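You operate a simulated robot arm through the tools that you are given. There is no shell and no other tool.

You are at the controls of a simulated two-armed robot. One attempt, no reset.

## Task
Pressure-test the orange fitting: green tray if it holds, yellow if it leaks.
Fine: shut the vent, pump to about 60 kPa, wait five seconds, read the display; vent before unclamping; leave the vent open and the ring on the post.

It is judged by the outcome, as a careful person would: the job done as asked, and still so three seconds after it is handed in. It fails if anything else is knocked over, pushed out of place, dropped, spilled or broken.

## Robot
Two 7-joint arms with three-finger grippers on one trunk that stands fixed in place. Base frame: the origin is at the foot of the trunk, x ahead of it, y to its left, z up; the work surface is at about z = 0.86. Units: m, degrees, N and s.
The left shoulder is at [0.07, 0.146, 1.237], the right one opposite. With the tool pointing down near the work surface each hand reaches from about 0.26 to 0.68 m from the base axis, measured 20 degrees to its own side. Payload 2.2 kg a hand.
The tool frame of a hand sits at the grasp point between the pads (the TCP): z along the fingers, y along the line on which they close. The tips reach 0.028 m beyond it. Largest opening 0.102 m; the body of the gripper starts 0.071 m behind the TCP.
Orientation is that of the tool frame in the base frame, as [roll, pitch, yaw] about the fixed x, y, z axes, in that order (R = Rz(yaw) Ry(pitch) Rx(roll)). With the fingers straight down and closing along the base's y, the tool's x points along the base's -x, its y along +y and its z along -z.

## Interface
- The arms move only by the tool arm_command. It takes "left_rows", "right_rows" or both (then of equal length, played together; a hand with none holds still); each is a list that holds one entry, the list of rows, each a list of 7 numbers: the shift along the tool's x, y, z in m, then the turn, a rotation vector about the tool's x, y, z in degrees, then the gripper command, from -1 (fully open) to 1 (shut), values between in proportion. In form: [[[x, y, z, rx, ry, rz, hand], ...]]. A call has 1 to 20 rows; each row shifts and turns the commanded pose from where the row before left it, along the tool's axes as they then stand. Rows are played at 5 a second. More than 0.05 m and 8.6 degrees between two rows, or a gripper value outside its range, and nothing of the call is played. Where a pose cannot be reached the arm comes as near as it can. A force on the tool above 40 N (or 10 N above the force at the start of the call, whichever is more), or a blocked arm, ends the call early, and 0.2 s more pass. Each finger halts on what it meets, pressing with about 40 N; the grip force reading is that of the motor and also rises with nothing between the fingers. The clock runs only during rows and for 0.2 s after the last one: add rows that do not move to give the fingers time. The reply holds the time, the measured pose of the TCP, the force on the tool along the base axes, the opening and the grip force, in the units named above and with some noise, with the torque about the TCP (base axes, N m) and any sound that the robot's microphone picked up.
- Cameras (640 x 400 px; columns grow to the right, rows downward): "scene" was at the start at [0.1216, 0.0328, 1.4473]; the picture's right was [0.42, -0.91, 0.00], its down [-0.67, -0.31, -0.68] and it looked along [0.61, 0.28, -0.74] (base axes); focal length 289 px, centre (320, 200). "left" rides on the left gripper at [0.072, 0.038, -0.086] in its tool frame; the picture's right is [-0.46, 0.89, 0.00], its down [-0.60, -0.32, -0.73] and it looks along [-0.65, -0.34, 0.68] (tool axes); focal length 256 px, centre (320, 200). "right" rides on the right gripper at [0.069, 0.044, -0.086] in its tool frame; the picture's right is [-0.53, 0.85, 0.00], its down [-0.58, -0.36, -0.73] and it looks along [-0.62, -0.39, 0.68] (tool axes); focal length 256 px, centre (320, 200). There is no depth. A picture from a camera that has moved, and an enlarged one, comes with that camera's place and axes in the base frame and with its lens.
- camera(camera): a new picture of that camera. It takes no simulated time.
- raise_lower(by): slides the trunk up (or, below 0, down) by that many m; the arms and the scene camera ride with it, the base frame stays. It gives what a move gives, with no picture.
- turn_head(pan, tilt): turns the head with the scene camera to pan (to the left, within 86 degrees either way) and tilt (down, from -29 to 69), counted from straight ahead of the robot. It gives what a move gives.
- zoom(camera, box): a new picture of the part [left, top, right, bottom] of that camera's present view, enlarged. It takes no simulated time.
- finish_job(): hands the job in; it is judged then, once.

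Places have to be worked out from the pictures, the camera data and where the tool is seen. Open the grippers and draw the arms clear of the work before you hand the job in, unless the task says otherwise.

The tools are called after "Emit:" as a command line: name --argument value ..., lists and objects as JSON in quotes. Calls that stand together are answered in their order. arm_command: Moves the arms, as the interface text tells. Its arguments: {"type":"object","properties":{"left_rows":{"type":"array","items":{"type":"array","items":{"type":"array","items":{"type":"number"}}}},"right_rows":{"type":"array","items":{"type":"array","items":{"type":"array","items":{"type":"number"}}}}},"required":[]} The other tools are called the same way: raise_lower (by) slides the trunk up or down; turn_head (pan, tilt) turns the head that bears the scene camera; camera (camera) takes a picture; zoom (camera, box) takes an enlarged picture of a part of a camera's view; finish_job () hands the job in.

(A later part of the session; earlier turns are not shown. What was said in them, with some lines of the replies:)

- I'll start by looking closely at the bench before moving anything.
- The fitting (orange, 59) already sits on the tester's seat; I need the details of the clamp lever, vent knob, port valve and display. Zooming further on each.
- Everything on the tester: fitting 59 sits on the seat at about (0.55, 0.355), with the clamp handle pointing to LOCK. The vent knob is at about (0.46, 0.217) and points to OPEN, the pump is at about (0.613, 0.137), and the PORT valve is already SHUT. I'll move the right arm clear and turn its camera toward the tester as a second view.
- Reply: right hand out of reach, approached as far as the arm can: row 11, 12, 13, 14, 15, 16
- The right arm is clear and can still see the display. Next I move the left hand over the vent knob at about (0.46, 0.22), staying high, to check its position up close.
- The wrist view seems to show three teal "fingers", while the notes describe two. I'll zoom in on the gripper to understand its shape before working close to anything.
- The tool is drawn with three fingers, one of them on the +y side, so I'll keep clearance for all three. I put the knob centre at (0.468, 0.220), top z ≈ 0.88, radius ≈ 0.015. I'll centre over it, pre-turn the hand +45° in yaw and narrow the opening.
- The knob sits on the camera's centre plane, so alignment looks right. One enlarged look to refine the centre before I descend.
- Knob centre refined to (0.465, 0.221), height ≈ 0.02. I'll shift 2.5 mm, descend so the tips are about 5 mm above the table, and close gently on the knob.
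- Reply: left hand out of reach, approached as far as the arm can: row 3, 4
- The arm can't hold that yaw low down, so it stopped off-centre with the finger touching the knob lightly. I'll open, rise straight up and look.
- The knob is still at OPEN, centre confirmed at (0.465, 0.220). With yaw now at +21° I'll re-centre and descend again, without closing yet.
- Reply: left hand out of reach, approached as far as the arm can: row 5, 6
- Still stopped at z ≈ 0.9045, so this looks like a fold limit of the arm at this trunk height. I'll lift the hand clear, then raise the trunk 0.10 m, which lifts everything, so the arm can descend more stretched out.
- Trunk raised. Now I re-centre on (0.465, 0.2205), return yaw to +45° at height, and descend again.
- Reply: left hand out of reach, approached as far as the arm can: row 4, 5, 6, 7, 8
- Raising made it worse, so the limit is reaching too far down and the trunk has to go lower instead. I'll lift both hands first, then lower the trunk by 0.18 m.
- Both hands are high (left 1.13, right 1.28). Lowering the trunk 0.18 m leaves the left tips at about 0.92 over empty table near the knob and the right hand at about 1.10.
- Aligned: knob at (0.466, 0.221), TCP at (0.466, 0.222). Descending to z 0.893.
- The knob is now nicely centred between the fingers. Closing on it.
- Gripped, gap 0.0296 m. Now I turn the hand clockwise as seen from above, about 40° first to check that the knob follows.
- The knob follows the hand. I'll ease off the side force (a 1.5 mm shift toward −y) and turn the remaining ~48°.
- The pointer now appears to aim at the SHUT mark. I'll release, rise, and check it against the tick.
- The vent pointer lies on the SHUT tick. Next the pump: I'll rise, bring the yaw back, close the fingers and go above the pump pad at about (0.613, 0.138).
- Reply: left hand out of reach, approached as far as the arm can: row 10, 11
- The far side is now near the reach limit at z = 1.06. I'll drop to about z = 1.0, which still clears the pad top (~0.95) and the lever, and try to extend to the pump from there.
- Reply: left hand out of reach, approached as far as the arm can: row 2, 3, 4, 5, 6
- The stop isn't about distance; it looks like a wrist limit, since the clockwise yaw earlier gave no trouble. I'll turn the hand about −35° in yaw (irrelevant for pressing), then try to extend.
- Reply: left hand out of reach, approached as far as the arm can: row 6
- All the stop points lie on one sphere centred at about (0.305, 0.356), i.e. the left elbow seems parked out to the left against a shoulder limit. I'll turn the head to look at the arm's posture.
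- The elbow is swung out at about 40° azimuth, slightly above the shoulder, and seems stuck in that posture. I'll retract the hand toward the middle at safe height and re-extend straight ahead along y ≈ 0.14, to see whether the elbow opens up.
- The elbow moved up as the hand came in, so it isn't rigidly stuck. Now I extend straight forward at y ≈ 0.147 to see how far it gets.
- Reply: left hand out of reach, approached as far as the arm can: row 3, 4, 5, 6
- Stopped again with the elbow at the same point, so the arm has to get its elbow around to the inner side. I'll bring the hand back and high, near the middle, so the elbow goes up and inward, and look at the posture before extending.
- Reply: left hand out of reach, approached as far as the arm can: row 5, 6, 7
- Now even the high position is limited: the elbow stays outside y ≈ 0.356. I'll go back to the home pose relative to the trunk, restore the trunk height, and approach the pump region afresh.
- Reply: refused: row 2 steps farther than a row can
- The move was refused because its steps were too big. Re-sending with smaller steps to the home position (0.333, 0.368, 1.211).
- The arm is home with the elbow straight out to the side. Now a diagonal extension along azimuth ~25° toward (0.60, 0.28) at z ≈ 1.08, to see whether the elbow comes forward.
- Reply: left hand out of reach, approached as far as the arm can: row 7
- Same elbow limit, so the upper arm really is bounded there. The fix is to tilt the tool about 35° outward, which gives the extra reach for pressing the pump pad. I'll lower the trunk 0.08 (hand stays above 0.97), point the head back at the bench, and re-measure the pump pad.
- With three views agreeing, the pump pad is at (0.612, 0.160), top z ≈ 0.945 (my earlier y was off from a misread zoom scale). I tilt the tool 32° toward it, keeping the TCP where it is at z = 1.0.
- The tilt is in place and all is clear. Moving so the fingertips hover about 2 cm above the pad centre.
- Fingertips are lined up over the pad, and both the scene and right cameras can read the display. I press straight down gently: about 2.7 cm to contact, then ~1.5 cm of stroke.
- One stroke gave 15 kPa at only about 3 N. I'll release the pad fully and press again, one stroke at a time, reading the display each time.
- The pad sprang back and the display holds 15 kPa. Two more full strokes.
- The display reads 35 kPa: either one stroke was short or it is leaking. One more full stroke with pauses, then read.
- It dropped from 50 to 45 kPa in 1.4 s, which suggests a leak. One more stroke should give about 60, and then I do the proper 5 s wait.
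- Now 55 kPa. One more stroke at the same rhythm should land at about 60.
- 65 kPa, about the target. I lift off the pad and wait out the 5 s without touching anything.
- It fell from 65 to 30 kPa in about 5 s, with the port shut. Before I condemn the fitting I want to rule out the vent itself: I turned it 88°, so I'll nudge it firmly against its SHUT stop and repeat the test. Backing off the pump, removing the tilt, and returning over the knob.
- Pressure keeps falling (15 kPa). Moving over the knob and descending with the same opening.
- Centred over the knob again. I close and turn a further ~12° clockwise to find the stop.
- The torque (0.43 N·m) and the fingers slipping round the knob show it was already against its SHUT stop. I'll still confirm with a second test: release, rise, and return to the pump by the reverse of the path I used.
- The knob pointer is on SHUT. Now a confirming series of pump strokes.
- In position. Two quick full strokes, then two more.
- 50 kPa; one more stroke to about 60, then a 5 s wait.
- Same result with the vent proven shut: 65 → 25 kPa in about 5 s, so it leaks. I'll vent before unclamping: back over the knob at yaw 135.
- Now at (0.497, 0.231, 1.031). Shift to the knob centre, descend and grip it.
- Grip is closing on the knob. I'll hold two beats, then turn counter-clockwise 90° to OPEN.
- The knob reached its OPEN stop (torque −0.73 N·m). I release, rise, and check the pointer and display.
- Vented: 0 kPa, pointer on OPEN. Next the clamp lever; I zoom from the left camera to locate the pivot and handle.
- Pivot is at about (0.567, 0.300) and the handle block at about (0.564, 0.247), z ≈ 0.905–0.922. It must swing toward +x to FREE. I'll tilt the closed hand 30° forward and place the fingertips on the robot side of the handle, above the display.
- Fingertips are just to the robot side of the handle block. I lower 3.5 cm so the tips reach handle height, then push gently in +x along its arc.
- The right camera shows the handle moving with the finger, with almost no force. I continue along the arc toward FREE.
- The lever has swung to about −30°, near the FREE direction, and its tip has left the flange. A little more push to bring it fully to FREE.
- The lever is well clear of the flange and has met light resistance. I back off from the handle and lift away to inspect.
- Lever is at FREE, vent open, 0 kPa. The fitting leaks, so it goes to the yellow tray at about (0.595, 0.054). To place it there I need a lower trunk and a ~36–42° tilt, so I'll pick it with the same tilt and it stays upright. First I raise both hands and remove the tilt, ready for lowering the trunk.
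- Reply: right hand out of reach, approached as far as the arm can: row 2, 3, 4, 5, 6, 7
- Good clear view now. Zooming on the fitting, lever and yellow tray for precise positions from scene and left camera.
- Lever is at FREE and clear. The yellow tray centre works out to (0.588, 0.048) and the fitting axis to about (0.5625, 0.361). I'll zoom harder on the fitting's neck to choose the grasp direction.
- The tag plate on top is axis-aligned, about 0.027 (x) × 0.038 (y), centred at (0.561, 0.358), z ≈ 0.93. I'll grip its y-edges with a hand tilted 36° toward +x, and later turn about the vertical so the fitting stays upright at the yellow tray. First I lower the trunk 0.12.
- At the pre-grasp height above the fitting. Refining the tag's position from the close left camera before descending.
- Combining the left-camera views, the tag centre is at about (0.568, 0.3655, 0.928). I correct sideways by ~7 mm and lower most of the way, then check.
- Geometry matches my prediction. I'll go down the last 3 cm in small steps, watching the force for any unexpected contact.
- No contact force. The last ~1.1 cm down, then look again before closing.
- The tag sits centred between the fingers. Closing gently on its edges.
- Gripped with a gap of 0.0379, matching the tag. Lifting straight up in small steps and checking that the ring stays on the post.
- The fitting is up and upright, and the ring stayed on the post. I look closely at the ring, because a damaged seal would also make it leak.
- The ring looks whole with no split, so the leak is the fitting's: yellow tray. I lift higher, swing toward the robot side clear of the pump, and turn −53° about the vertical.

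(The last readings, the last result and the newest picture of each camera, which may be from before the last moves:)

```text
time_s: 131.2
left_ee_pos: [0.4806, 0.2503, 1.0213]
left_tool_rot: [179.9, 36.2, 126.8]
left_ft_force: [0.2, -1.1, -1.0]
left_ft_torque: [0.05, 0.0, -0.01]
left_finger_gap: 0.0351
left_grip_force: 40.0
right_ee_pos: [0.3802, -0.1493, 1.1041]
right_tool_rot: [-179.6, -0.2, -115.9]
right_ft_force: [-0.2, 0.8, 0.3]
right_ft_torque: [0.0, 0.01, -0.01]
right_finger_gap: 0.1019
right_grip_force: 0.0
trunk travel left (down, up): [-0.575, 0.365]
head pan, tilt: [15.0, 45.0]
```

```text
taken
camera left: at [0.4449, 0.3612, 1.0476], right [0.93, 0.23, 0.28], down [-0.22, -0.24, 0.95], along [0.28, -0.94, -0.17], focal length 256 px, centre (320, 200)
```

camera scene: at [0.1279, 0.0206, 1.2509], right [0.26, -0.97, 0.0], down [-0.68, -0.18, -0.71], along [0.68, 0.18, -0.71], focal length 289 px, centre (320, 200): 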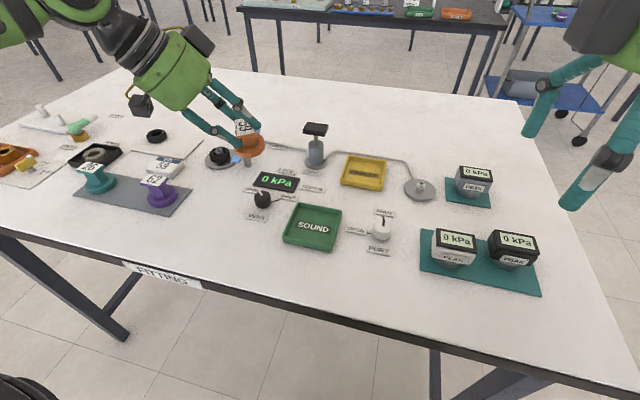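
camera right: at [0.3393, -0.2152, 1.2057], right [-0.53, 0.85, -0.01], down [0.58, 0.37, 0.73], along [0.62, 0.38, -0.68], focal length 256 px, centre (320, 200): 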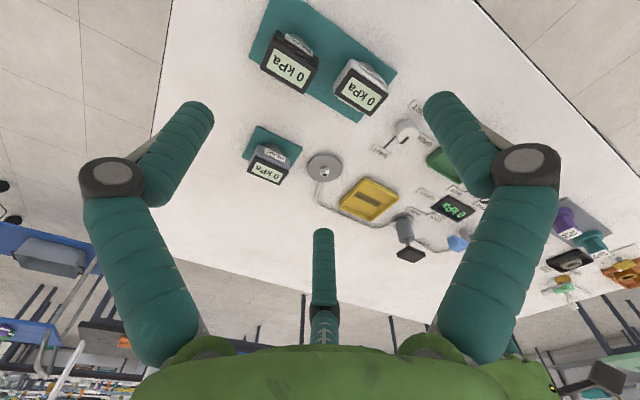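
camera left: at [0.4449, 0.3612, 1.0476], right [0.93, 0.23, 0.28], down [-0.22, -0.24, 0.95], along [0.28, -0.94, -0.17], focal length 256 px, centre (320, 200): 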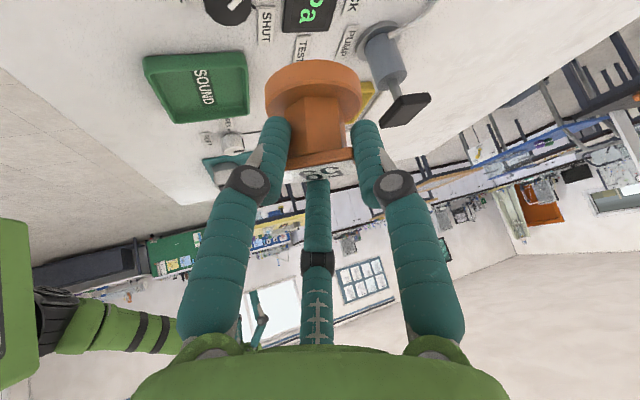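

The fitting is held. I check how upright it is in the grip before crossing to the tray.

Emit:
zoom --camera "scene" --box '[180, 80, 308, 180]'

Emit:
zoom --camera "left" --box '[220, 40, 412, 200]'

Emit:
zoom --camera "right" --box '[380, 120, 540, 280]'

```text
4.00 times, centred on (244, 130) of scene
camera zoom: at [0.1279, 0.0206, 1.2509], right [0.26, -0.97, 0.0], down [-0.68, -0.18, -0.71], along [0.68, 0.18, -0.71], focal length 1157 px, centre (624, 480)
```

zoom: 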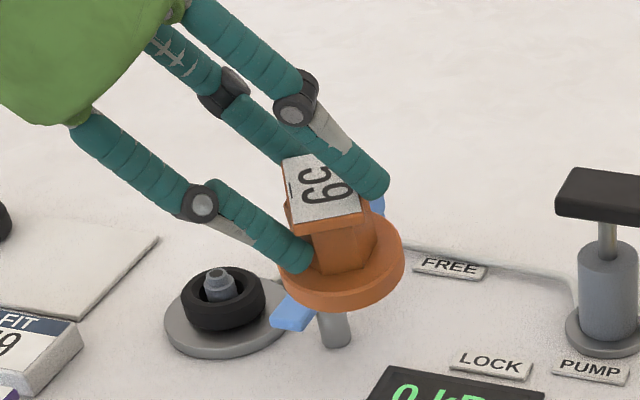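

```text
2.50 times, centred on (316, 120) of left
camera zoom: at [0.4449, 0.3612, 1.0476], right [0.93, 0.23, 0.28], down [-0.22, -0.24, 0.95], along [0.28, -0.94, -0.17], focal length 640 px, centre (330, 400)
```

zoom: 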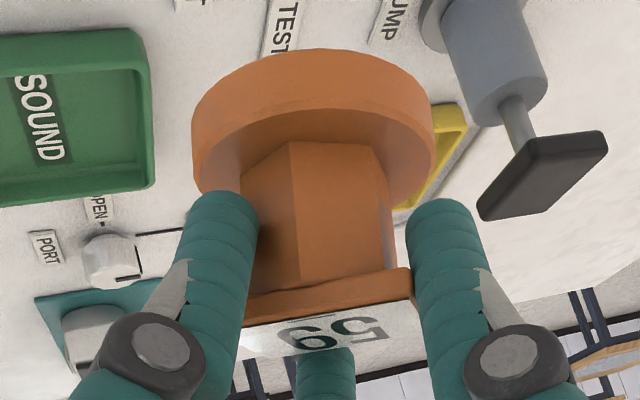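

```text
2.50 times, centred on (460, 200) of right
camera zoom: at [0.3092, -0.1913, 1.1903], right [-0.53, 0.85, -0.01], down [0.58, 0.37, 0.73], along [0.62, 0.38, -0.68], focal length 640 px, centre (-30, 200)
```

zoom: 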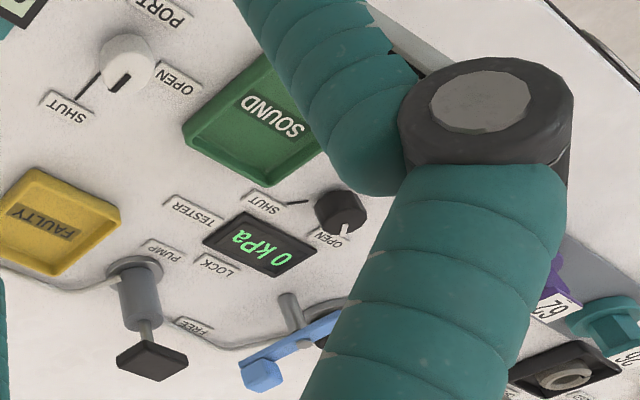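

It is hanging upright. I add 6° more tilt for reach and cross to just above the yellow tray at this height (flange bottom ≈ 0.96, above the pump pad).

Emit:
arm_command --left_rows '[[[0, 0, 0, 0, -3, 0, 0.7], [0, 0, 0, 0, -3, 0, 0.7], [-0.0305, -0.0072, 0.0277, 0, 0, 0, 0.7], [-0.0305, -0.0072, 0.0277, 0, 0, 0, 0.7], [-0.0305, -0.0072, 0.0277, 0, 0, 0, 0.7], [-0.0305, -0.0072, 0.0277, 0, 0, 0, 0.7], [0, 0, 0, 0, 0, 0, 0.7]]]'

Emit:
camera --camera "scene"

Emit:
camera --camera "left"

```text
time_s: 132.8
left_ee_pos: [0.5554, 0.1016, 1.0224]
left_tool_rot: [179.9, 42.2, 127.0]
left_ft_force: [-0.5, -0.4, -0.7]
left_ft_torque: [0.0, 0.0, 0.0]
left_finger_gap: 0.0349
left_grip_force: 40.1
right_ee_pos: [0.3784, -0.1477, 1.1046]
right_tool_rot: [-179.5, -0.4, -115.9]
right_ft_force: [0.0, 0.0, -0.3]
right_ft_torque: [-0.02, 0.01, -0.04]
right_finger_gap: 0.102
right_grip_force: 0.1
trunk travel left (down, up): [-0.575, 0.365]
head pan, tilt: [15.0, 45.0]
```

```text
taken
camera scene: at [0.1274, 0.0221, 1.2509], right [0.26, -0.97, 0.0], down [-0.68, -0.18, -0.71], along [0.68, 0.18, -0.71], focal length 289 px, centre (320, 200)
```

scene: 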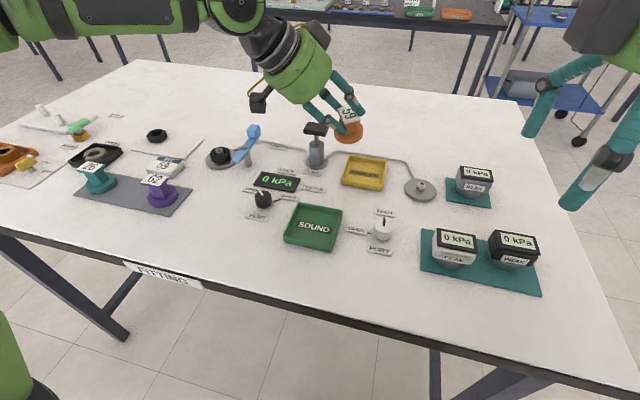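

```text
taken
camera left: at [0.5193, 0.214, 1.0366], right [0.91, 0.26, 0.31], down [-0.28, -0.16, 0.95], along [0.29, -0.95, -0.07], focal length 256 px, centre (320, 200)
```

left: 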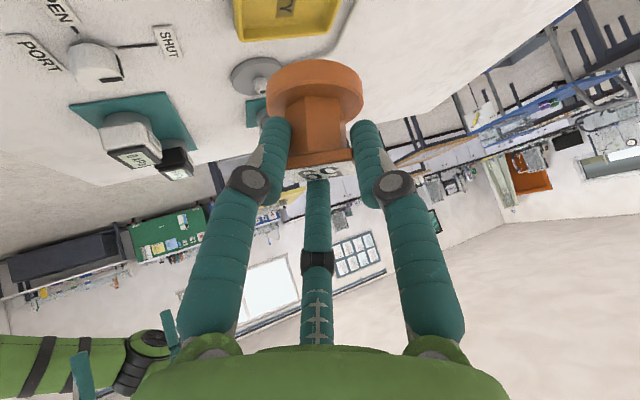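

Within reach with no warnings. The last step to above the tray, then I check the alignment.

Emit:
arm_command --left_rows '[[[-0.0305, -0.0072, 0.0277, 0, 0, 0, 0.7], [0, 0, 0, 0, 0, 0, 0.7]]]'

Emit:
zoom --camera "scene" --box '[290, 80, 450, 200]'

Emit:
camera --camera "left"

Emit:
camera --camera "right"

```text
time_s: 133.4
left_ee_pos: [0.5753, 0.0652, 1.0213]
left_tool_rot: [179.8, 42.3, 127.0]
left_ft_force: [-0.5, 0.2, -0.7]
left_ft_torque: [-0.01, -0.01, 0.0]
left_finger_gap: 0.0345
left_grip_force: 40.2
right_ee_pos: [0.3794, -0.1482, 1.105]
right_tool_rot: [-179.5, -0.3, -116.0]
right_ft_force: [-0.5, -0.2, 0.1]
right_ft_torque: [-0.05, -0.02, -0.01]
right_finger_gap: 0.1019
right_grip_force: 0.0
trunk travel left (down, up): [-0.575, 0.365]
head pan, tilt: [15.0, 45.0]
```

```text
3.33 times, centred on (370, 140) of scene
camera zoom: at [0.1271, 0.0224, 1.2509], right [0.26, -0.97, 0.0], down [-0.68, -0.18, -0.71], along [0.68, 0.18, -0.71], focal length 964 px, centre (153, 400)
```

zoom: 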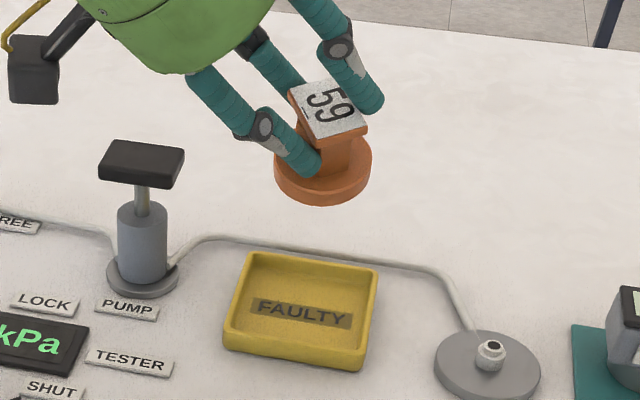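

```text
taken
camera left: at [0.5377, 0.1776, 1.036], right [0.91, 0.26, 0.31], down [-0.28, -0.16, 0.95], along [0.29, -0.95, -0.07], focal length 256 px, centre (320, 200)
```

left: 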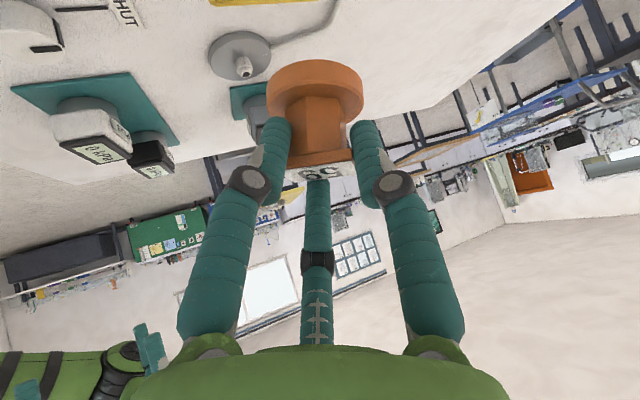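

```text
taken
camera right: at [0.3084, -0.1895, 1.1908], right [-0.53, 0.85, -0.01], down [0.58, 0.37, 0.73], along [0.63, 0.38, -0.68], focal length 256 px, centre (320, 200)
```

right: 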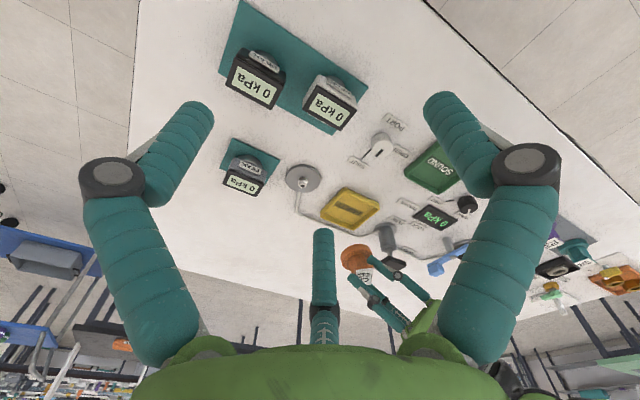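

Seen from the same camera, the fitting is ~8 mm short of the tray centre in x and spot on in y. I shift +8 mm and lower 7 cm to just above the tray rim.

Emit:
arm_command --left_rows '[[[-0.0036, 0.0064, 0.0032, 0, 0, 0, 0.7], [0.0168, 0, 0.0185, 0, 0, 0, 0.7], [0.0168, 0, 0.0185, 0, 0, 0, 0.7], [0.0134, 0, 0.0148, 0, 0, 0, 0.7], [0, 0, 0, 0, 0, 0, 0.7]]]'

Emit:
zoom --camera "scene" --box '[290, 100, 450, 220]'

Emit:
zoom --camera "right" --box '[280, 160, 440, 280]'

Emit:
camera --camera "left"

```text
time_s: 134.6
left_ee_pos: [0.584, 0.0651, 0.9512]
left_tool_rot: [179.9, 42.2, 126.9]
left_ft_force: [0.8, -0.5, 0.1]
left_ft_torque: [0.05, 0.02, -0.02]
left_finger_gap: 0.0345
left_grip_force: 40.0
right_ee_pos: [0.3797, -0.1494, 1.1049]
right_tool_rot: [-179.5, -0.3, -116.0]
right_ft_force: [-0.3, 0.0, 0.0]
right_ft_torque: [0.0, -0.01, 0.04]
right_finger_gap: 0.102
right_grip_force: 0.0
trunk travel left (down, up): [-0.575, 0.365]
head pan, tilt: [15.0, 45.0]
```

```text
3.33 times, centred on (370, 160) of scene
camera zoom: at [0.128, 0.0206, 1.2509], right [0.26, -0.97, 0.0], down [-0.68, -0.18, -0.71], along [0.68, 0.18, -0.71], focal length 964 px, centre (153, 333)
```

zoom: 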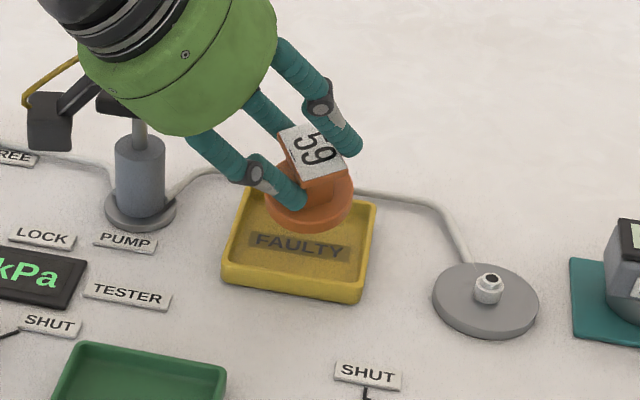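

```text
3.33 times, centred on (360, 220) of right
camera zoom: at [0.3092, -0.1912, 1.1903], right [-0.53, 0.85, -0.01], down [0.58, 0.37, 0.73], along [0.62, 0.38, -0.68], focal length 853 px, centre (187, 133)
```

zoom: 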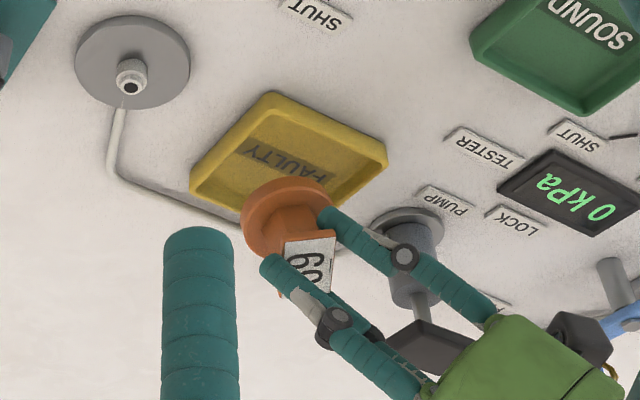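

```text
taken
camera left: at [0.5471, 0.1768, 0.965], right [0.91, 0.26, 0.31], down [-0.28, -0.16, 0.95], along [0.29, -0.95, -0.07], focal length 256 px, centre (320, 200)
```

left: 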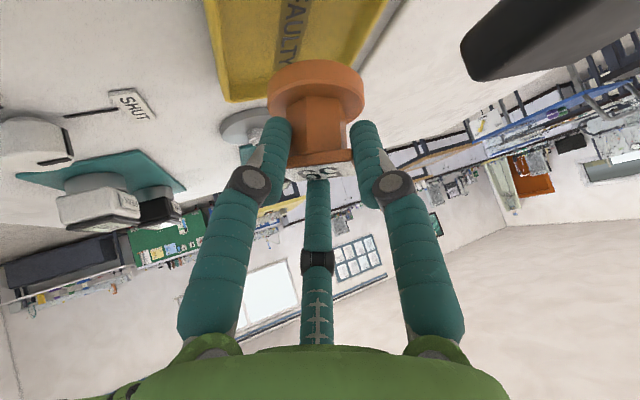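

Estimates from scene and right cameras put the fitting within a few mm of the tray centre. I lower on in small steps, watching for touch-down.

Emit:
arm_command --left_rows '[[[0.00672, 0, 0.00741, 0, 0, 0, 0.7], [0.00336, 0, 0.0037, 0, 0, 0, 0.7], [0, 0, 0, 0, 0, 0, 0.7]]]'

Emit:
zoom --camera "scene" --box '[306, 110, 434, 206]'

Emit:
zoom --camera "right" --box '[300, 160, 420, 260]'

Emit:
zoom --camera "left" --box '[200, 0, 424, 160]'

```text
time_s: 135.4
left_ee_pos: [0.5834, 0.0647, 0.9365]
left_tool_rot: [179.9, 42.2, 126.9]
left_ft_force: [-0.1, -0.2, -1.4]
left_ft_torque: [0.0, 0.05, 0.01]
left_finger_gap: 0.0343
left_grip_force: 40.3
right_ee_pos: [0.3797, -0.1499, 1.1048]
right_tool_rot: [-179.5, -0.2, -115.9]
right_ft_force: [-0.2, 0.3, 0.2]
right_ft_torque: [0.02, -0.01, 0.01]
right_finger_gap: 0.1019
right_grip_force: 0.1
trunk travel left (down, up): [-0.575, 0.365]
head pan, tilt: [15.0, 45.0]
```

```text
4.17 times, centred on (370, 158) of scene
camera zoom: at [0.1282, 0.0207, 1.2508], right [0.26, -0.97, 0.0], down [-0.68, -0.18, -0.71], along [0.68, 0.18, -0.71], focal length 1206 px, centre (112, 375)
```

zoom: 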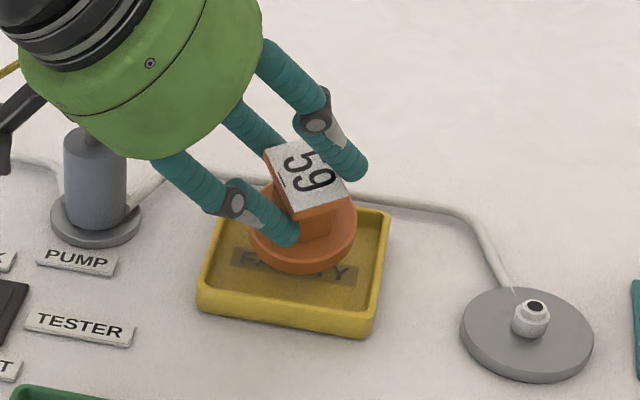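

```text
4.00 times, centred on (360, 210) of right
camera zoom: at [0.3094, -0.1911, 1.1902], right [-0.53, 0.85, -0.01], down [0.58, 0.37, 0.73], along [0.62, 0.38, -0.68], focal length 1024 px, centre (160, 160)
```

zoom: 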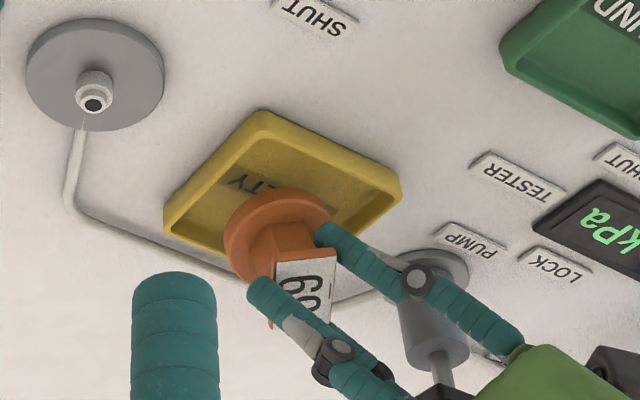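

```text
2.50 times, centred on (312, 80) of left
camera zoom: at [0.5469, 0.177, 0.9508], right [0.91, 0.26, 0.31], down [-0.28, -0.16, 0.95], along [0.29, -0.95, -0.07], focal length 640 px, centre (340, 500)
```

zoom: 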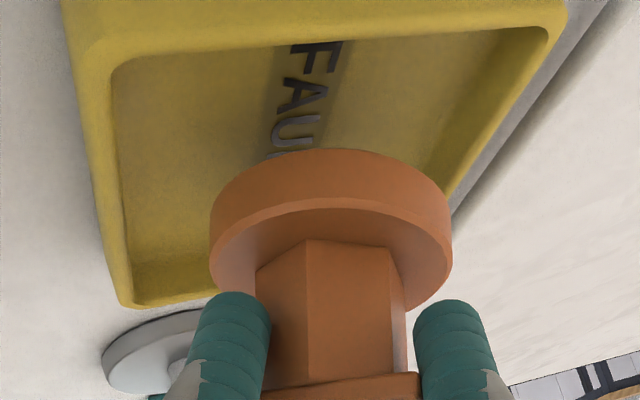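

In the left view the flange sits ~5 mm too far toward +x inside the tray. I shift −6 mm in x and continue down in small steps.

Emit:
arm_command --left_rows '[[[0.0027, -0.0048, -0.0024, 0, 0, 0, 0.7], [0.0027, 0, 0.003, 0, 0, 0, 0.7], [0.0027, 0, 0.003, 0, 0, 0, 0.7], [0.00202, 0, 0.0022, 0, 0, 0, 0.7], [0, 0, 0, 0, 0, 0, 0.7]]]'

Emit:
zoom --camera "left" --box '[200, 0, 424, 160]'

Emit:
zoom --camera "scene" --box '[306, 110, 434, 206]'

```text
time_s: 136.6
left_ee_pos: [0.5788, 0.0648, 0.9251]
left_tool_rot: [179.9, 42.2, 127.0]
left_ft_force: [0.4, 0.2, -0.4]
left_ft_torque: [0.02, 0.05, 0.02]
left_finger_gap: 0.0339
left_grip_force: 39.2
right_ee_pos: [0.3785, -0.1496, 1.1052]
right_tool_rot: [-179.6, -0.3, -115.8]
right_ft_force: [0.0, 0.9, -0.1]
right_ft_torque: [0.02, 0.01, -0.01]
right_finger_gap: 0.1021
right_grip_force: 0.0
trunk travel left (down, up): [-0.575, 0.365]
head pan, tilt: [15.0, 45.0]
```

```text
2.50 times, centred on (312, 80) of left
camera zoom: at [0.5406, 0.177, 0.9399], right [0.91, 0.26, 0.31], down [-0.28, -0.16, 0.95], along [0.29, -0.95, -0.07], focal length 640 px, centre (340, 500)
```

zoom: 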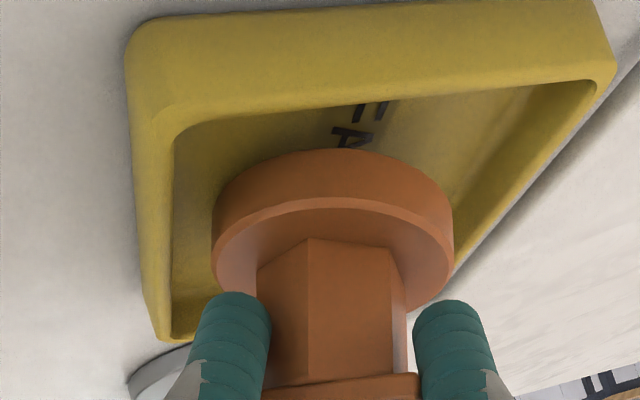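

```text
4.17 times, centred on (370, 158) of scene
camera zoom: at [0.1283, 0.0207, 1.2508], right [0.26, -0.97, 0.0], down [-0.68, -0.18, -0.71], along [0.68, 0.18, -0.71], focal length 1206 px, centre (112, 375)
```

zoom: 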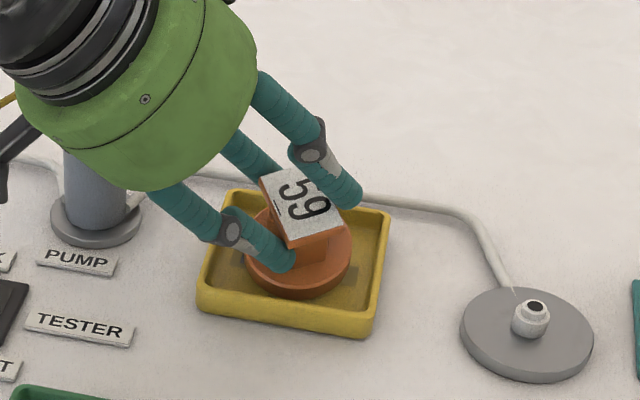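

The flange is centred inside the tray walls. Now creeping down 2 mm per step until it touches.

Emit:
arm_command --left_rows '[[[0.00134, 0, 0.00148, 0, 0, 0, 0.7], [0.00134, 0, 0.00148, 0, 0, 0, 0.7], [0.00134, 0, 0.00148, 0, 0, 0, 0.7], [0, 0, 0, 0, 0, 0, 0.7]]]'

Emit:
zoom --camera "left" --box '[200, 0, 424, 160]'

Emit:
zoom --camera "right" --box '[300, 160, 420, 260]'

```text
time_s: 137.6
left_ee_pos: [0.5773, 0.0639, 0.9245]
left_tool_rot: [179.5, 42.7, 126.7]
left_ft_force: [0.4, 1.2, 17.3]
left_ft_torque: [0.09, 0.08, -0.04]
left_finger_gap: 0.0341
left_grip_force: 40.1
right_ee_pos: [0.3775, -0.1481, 1.1056]
right_tool_rot: [-179.4, -0.3, -115.8]
right_ft_force: [-0.2, 0.3, -1.0]
right_ft_torque: [0.02, 0.01, -0.01]
right_finger_gap: 0.102
right_grip_force: 0.1
trunk travel left (down, up): [-0.575, 0.365]
head pan, tilt: [15.0, 45.0]
```

```text
2.50 times, centred on (312, 80) of left
camera zoom: at [0.5403, 0.1764, 0.9377], right [0.91, 0.26, 0.32], down [-0.29, -0.15, 0.94], along [0.29, -0.95, -0.07], focal length 640 px, centre (340, 500)
```

zoom: 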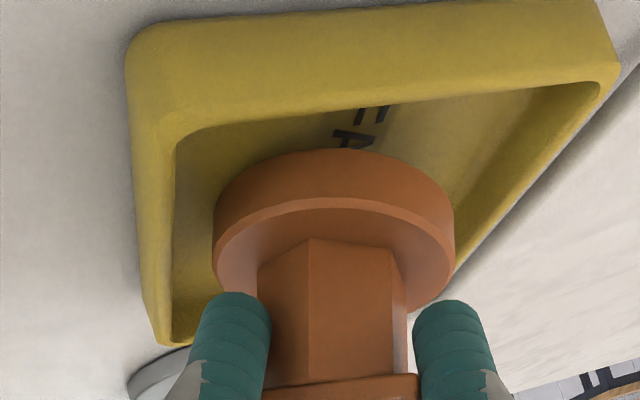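

```text
4.00 times, centred on (360, 210) of right
camera zoom: at [0.3068, -0.191, 1.1912], right [-0.53, 0.85, -0.01], down [0.57, 0.37, 0.73], along [0.63, 0.38, -0.68], focal length 1024 px, centre (160, 160)
```

zoom: 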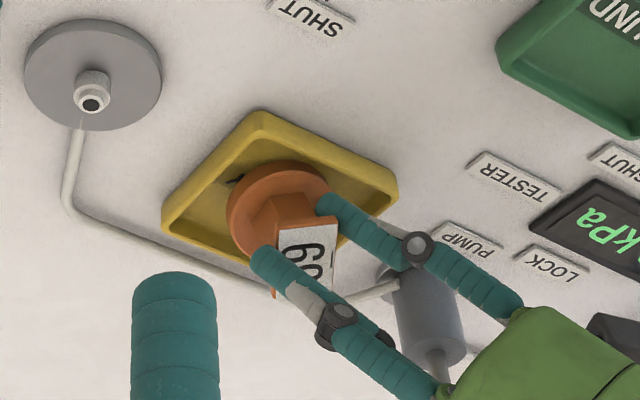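

Touched down with 17 N. I ease up 1 mm and open the fingers gradually.

Emit:
arm_command --left_rows '[[[-0.001, 0, -0.0011, 0, 0, 0, 0.7], [0, 0, 0, 0, 0, 0, 0.4], [0, 0, 0, 0, 0, 0, 0.3], [0, 0, 0, 0, 0, 0, 0.2], [0, 0, 0, 0, 0, 0, 0.05], [0, 0, 0, 0, 0, 0, -0.18], [0, 0, 0, 0, 0, 0, -0.18]]]'

Emit:
zoom --camera "left" --box '[200, 0, 424, 160]'

Emit:
zoom --camera "scene" --box '[306, 110, 434, 206]'

Emit:
zoom --camera "right" --box '[300, 160, 420, 260]'

```text
time_s: 139.2
left_ee_pos: [0.5783, 0.0635, 0.9204]
left_tool_rot: [179.9, 42.2, 126.9]
left_ft_force: [1.6, 0.2, 1.2]
left_ft_torque: [-0.02, 0.01, 0.03]
left_finger_gap: 0.0596
left_grip_force: 0.0
right_ee_pos: [0.38, -0.1489, 1.105]
right_tool_rot: [-179.6, -0.3, -115.9]
right_ft_force: [-0.1, 0.3, 0.5]
right_ft_torque: [0.03, 0.02, -0.01]
right_finger_gap: 0.1021
right_grip_force: 0.1
trunk travel left (down, up): [-0.575, 0.365]
head pan, tilt: [15.0, 45.0]
```

```text
2.50 times, centred on (312, 80) of left
camera zoom: at [0.5409, 0.1769, 0.9354], right [0.91, 0.26, 0.31], down [-0.28, -0.16, 0.95], along [0.29, -0.95, -0.07], focal length 640 px, centre (340, 500)
```

zoom: 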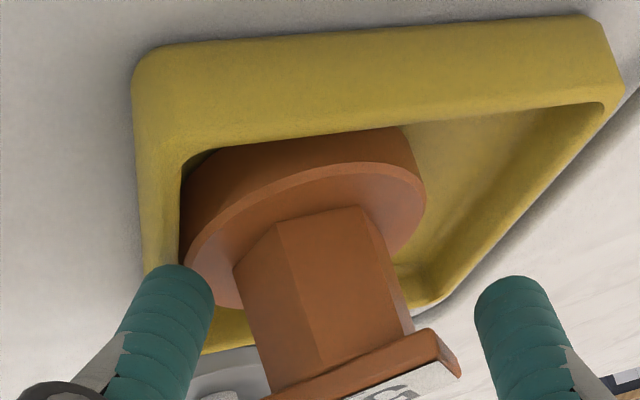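

```text
4.17 times, centred on (370, 158) of scene
camera zoom: at [0.1281, 0.0206, 1.2508], right [0.26, -0.97, 0.0], down [-0.68, -0.18, -0.71], along [0.68, 0.18, -0.71], focal length 1206 px, centre (112, 375)
```

zoom: 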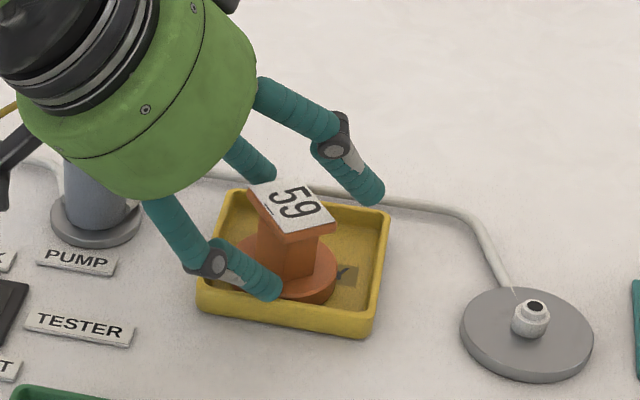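

```text
4.00 times, centred on (360, 210) of right
camera zoom: at [0.3093, -0.1912, 1.1902], right [-0.53, 0.85, -0.01], down [0.58, 0.37, 0.73], along [0.62, 0.38, -0.68], focal length 1024 px, centre (160, 160)
```

zoom: 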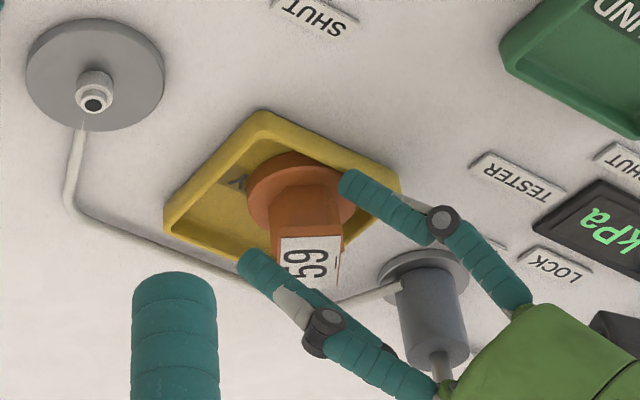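

Released: the fitting stands upright in the yellow tray, near its left-hand corner. I open a little wider, centre on the tag by 4 mm, and back out along the finger axis.

Emit:
arm_command --left_rows '[[[0, 0.004, 0, 0, 0, 0, -0.45], [0, 0, 0, 0, 0, 0, -0.45], [0, 0, -0.01, 0, 0, 0, -0.45], [0, 0, -0.02, 0, 0, 0, -0.45], [0, 0, -0.03, 0, 0, 0, -0.45], [0, 0, -0.04, 0, 0, 0, -0.45], [0, 0, 0, 0, 0, 0, -0.45]]]'

Emit:
zoom --camera "scene" --box '[306, 110, 434, 206]'

Emit:
camera --camera "scene"

Emit:
camera --camera "left"

```text
time_s: 140.8
left_ee_pos: [0.5397, 0.121, 0.994]
left_tool_rot: [179.9, 42.1, 126.8]
left_ft_force: [-0.2, -0.7, -0.6]
left_ft_torque: [0.01, 0.03, 0.0]
left_finger_gap: 0.0741
left_grip_force: 0.1
right_ee_pos: [0.3805, -0.1491, 1.1042]
right_tool_rot: [-179.7, -0.3, -115.9]
right_ft_force: [0.0, 0.1, -0.4]
right_ft_torque: [-0.01, 0.04, 0.03]
right_finger_gap: 0.1019
right_grip_force: 0.1
trunk travel left (down, up): [-0.575, 0.365]
head pan, tilt: [15.0, 45.0]
```

```text
4.17 times, centred on (370, 158) of scene
camera zoom: at [0.1292, 0.0203, 1.2507], right [0.26, -0.97, 0.0], down [-0.68, -0.18, -0.71], along [0.68, 0.18, -0.71], focal length 1206 px, centre (112, 375)
```

zoom: 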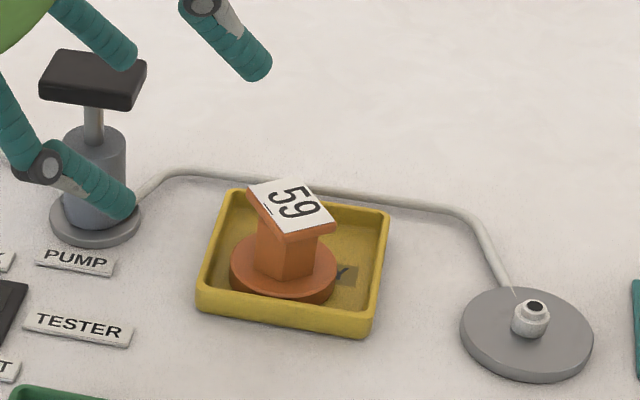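

```text
taken
camera scene: at [0.1292, 0.0203, 1.2507], right [0.26, -0.97, 0.0], down [-0.68, -0.18, -0.71], along [0.68, 0.18, -0.71], focal length 289 px, centre (320, 200)
```

scene: 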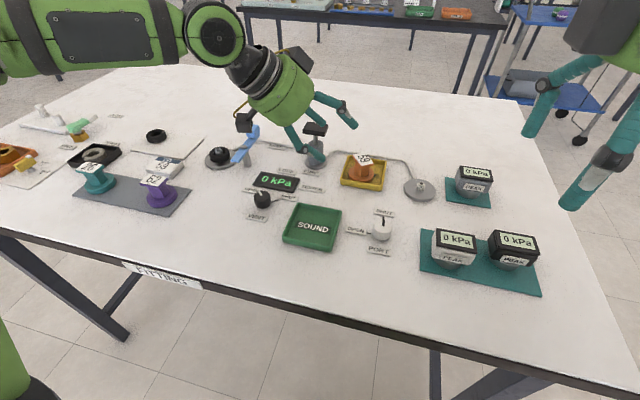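

```text
taken
camera left: at [0.5026, 0.2331, 1.0083], right [0.91, 0.26, 0.31], down [-0.28, -0.16, 0.95], along [0.29, -0.95, -0.07], focal length 256 px, centre (320, 200)
```

left: 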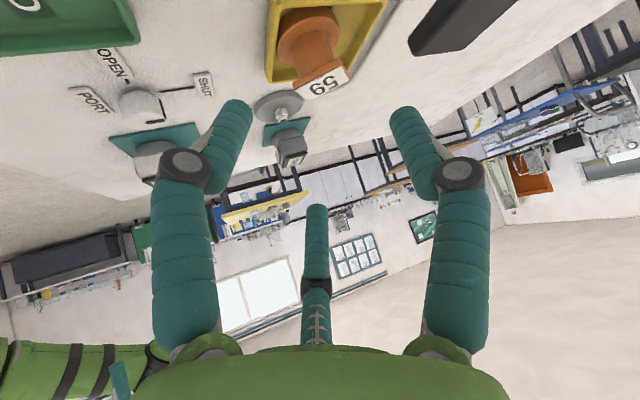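

The fitting sits flat in the yellow tray and nothing else has moved. I raise the left hand clear of the pump, bring it back, and level it out.

Emit:
arm_command --left_rows '[[[-0.0202, 0, -0.0222, 0, 0, 0, -0.45], [-0.0202, 0, -0.0222, 0, 0, 0, -0.45], [0.0311, -0.0059, -0.0282, 0, 0, 0, -0.45], [0.0311, -0.0059, -0.0282, 0, 0, 0, -0.45], [0.0311, -0.0059, -0.0282, 0, 0, 0, -0.45], [0, 0, 0, 0, 8.4, 0, -1], [0, 0, 0, 0, 8.4, 0, -1], [0, 0, 0, 0, 8.4, 0, -1], [0, 0, 0, 0, 8.4, 0, -1], [0, 0, 0, 0, 8.4, 0, -1], [0, 0, -0.03, 0, 0, -7.57, -1], [0, 0, -0.03, 0, 0, -7.57, -1], [0, 0, 0, 0, 0, -7.57, -1], [0, 0, 0, 0, 0, -7.57, -1], [0, 0, 0, 0, 0, -7.57, -1], [0, 0, 0, 0, 0, -7.57, -1], [0, 0, 0, 0, 0, -7.57, -1], [0, 0, 0, 0, 0, 0, -1]]]'

Emit:
camera --camera "scene"

```text
time_s: 144.6
left_ee_pos: [0.45, 0.2118, 1.1146]
left_tool_rot: [-179.9, 0.2, -179.9]
left_ft_force: [-0.3, 0.5, -0.1]
left_ft_torque: [-0.03, 0.02, -0.01]
left_finger_gap: 0.1021
left_grip_force: 0.1
right_ee_pos: [0.3799, -0.1484, 1.1039]
right_tool_rot: [-179.4, -0.2, -115.9]
right_ft_force: [-0.2, 0.6, -0.5]
right_ft_torque: [0.0, -0.02, -0.02]
right_finger_gap: 0.1019
right_grip_force: 0.0
trunk travel left (down, up): [-0.575, 0.365]
head pan, tilt: [15.0, 45.0]
```

```text
taken
camera scene: at [0.1281, 0.0207, 1.2508], right [0.26, -0.97, 0.0], down [-0.68, -0.18, -0.71], along [0.68, 0.18, -0.71], focal length 289 px, centre (320, 200)
```

scene: 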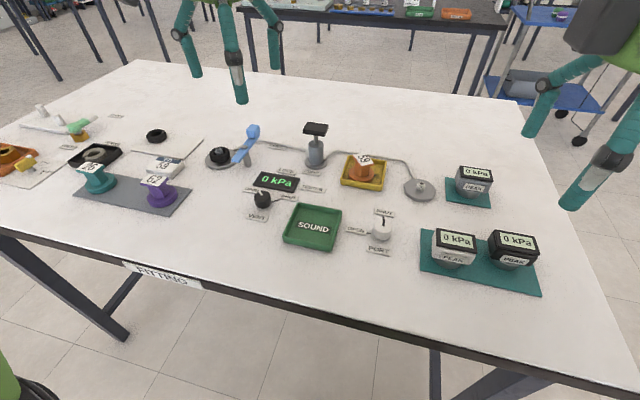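

Everything is in place. I raise the trunk 0.20 m, lifting both open hands well clear, and do a final check of vent, ring and tray.

Emit:
raise_lower --by 0.2

Emit:
zoom --camera "scene" --box '[190, 140, 414, 280]'

Emit:
camera --camera "scene"

```text
time_s: 146.8
left_ee_pos: [0.4512, 0.2107, 1.3152]
left_tool_rot: [-180.0, 0.2, -179.9]
left_ft_force: [0.1, 0.8, -0.8]
left_ft_torque: [-0.03, -0.02, 0.02]
left_finger_gap: 0.1021
left_grip_force: 0.1
right_ee_pos: [0.38, -0.1489, 1.3046]
right_tool_rot: [-179.6, -0.3, -115.9]
right_ft_force: [0.1, -0.7, 0.2]
right_ft_torque: [0.03, -0.02, -0.04]
right_finger_gap: 0.1019
right_grip_force: 0.0
trunk travel left (down, up): [-0.775, 0.165]
head pan, tilt: [15.0, 45.0]
```

```text
2.86 times, centred on (302, 210) of scene
camera zoom: at [0.1282, 0.0207, 1.4508], right [0.26, -0.97, 0.0], down [-0.68, -0.18, -0.71], along [0.68, 0.18, -0.71], focal length 827 px, centre (371, 171)
```

zoom: 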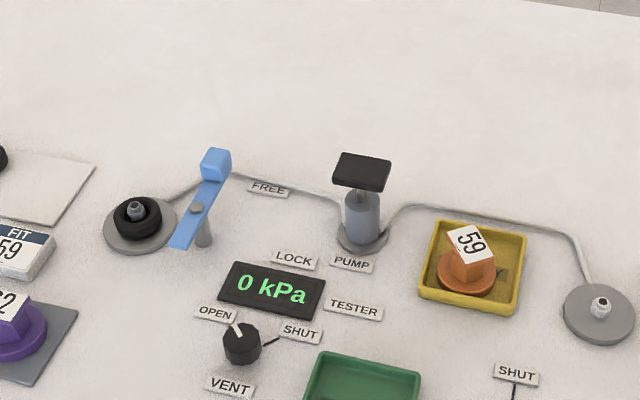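

```text
taken
camera scene: at [0.1282, 0.0207, 1.4508], right [0.26, -0.97, 0.0], down [-0.68, -0.18, -0.71], along [0.68, 0.18, -0.71], focal length 289 px, centre (320, 200)
```

scene: 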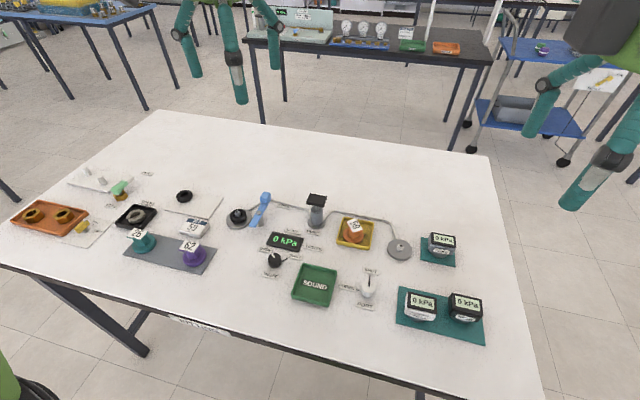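

The final check shows fitting 59 in the yellow FAULTY tray, vent pointer on OPEN with the display at 0 kPa, ring on the post, clamp free, and both open hands clear. Handing in.

Emit:
finish_job

```text
The job is handed in.
```

The orange fitting (59) leaks, so I put it in the yellow FAULTY tray.

- **Test:** with the vent shut I pumped to 65 kPa, and it fell to 30 kPa over about five seconds.
- **Check:** I turned the vent hard against its SHUT stop and tested again. It went from 65 to 25 kPa in about the same time. The PORT valve was shut throughout. The ring looked whole after I lifted the fitting, so I put the leak down to the fitting. I did not try the spare ring.
- **How I left it:** I vented to 0 kPa before unclamping. The vent is open, the ring is on the post, and the clamp is at FREE. Nothing else was moved, and both arms are clear with the grippers open.

The fitting slid to one corner of the tray when I released it, but it is standing flat inside.
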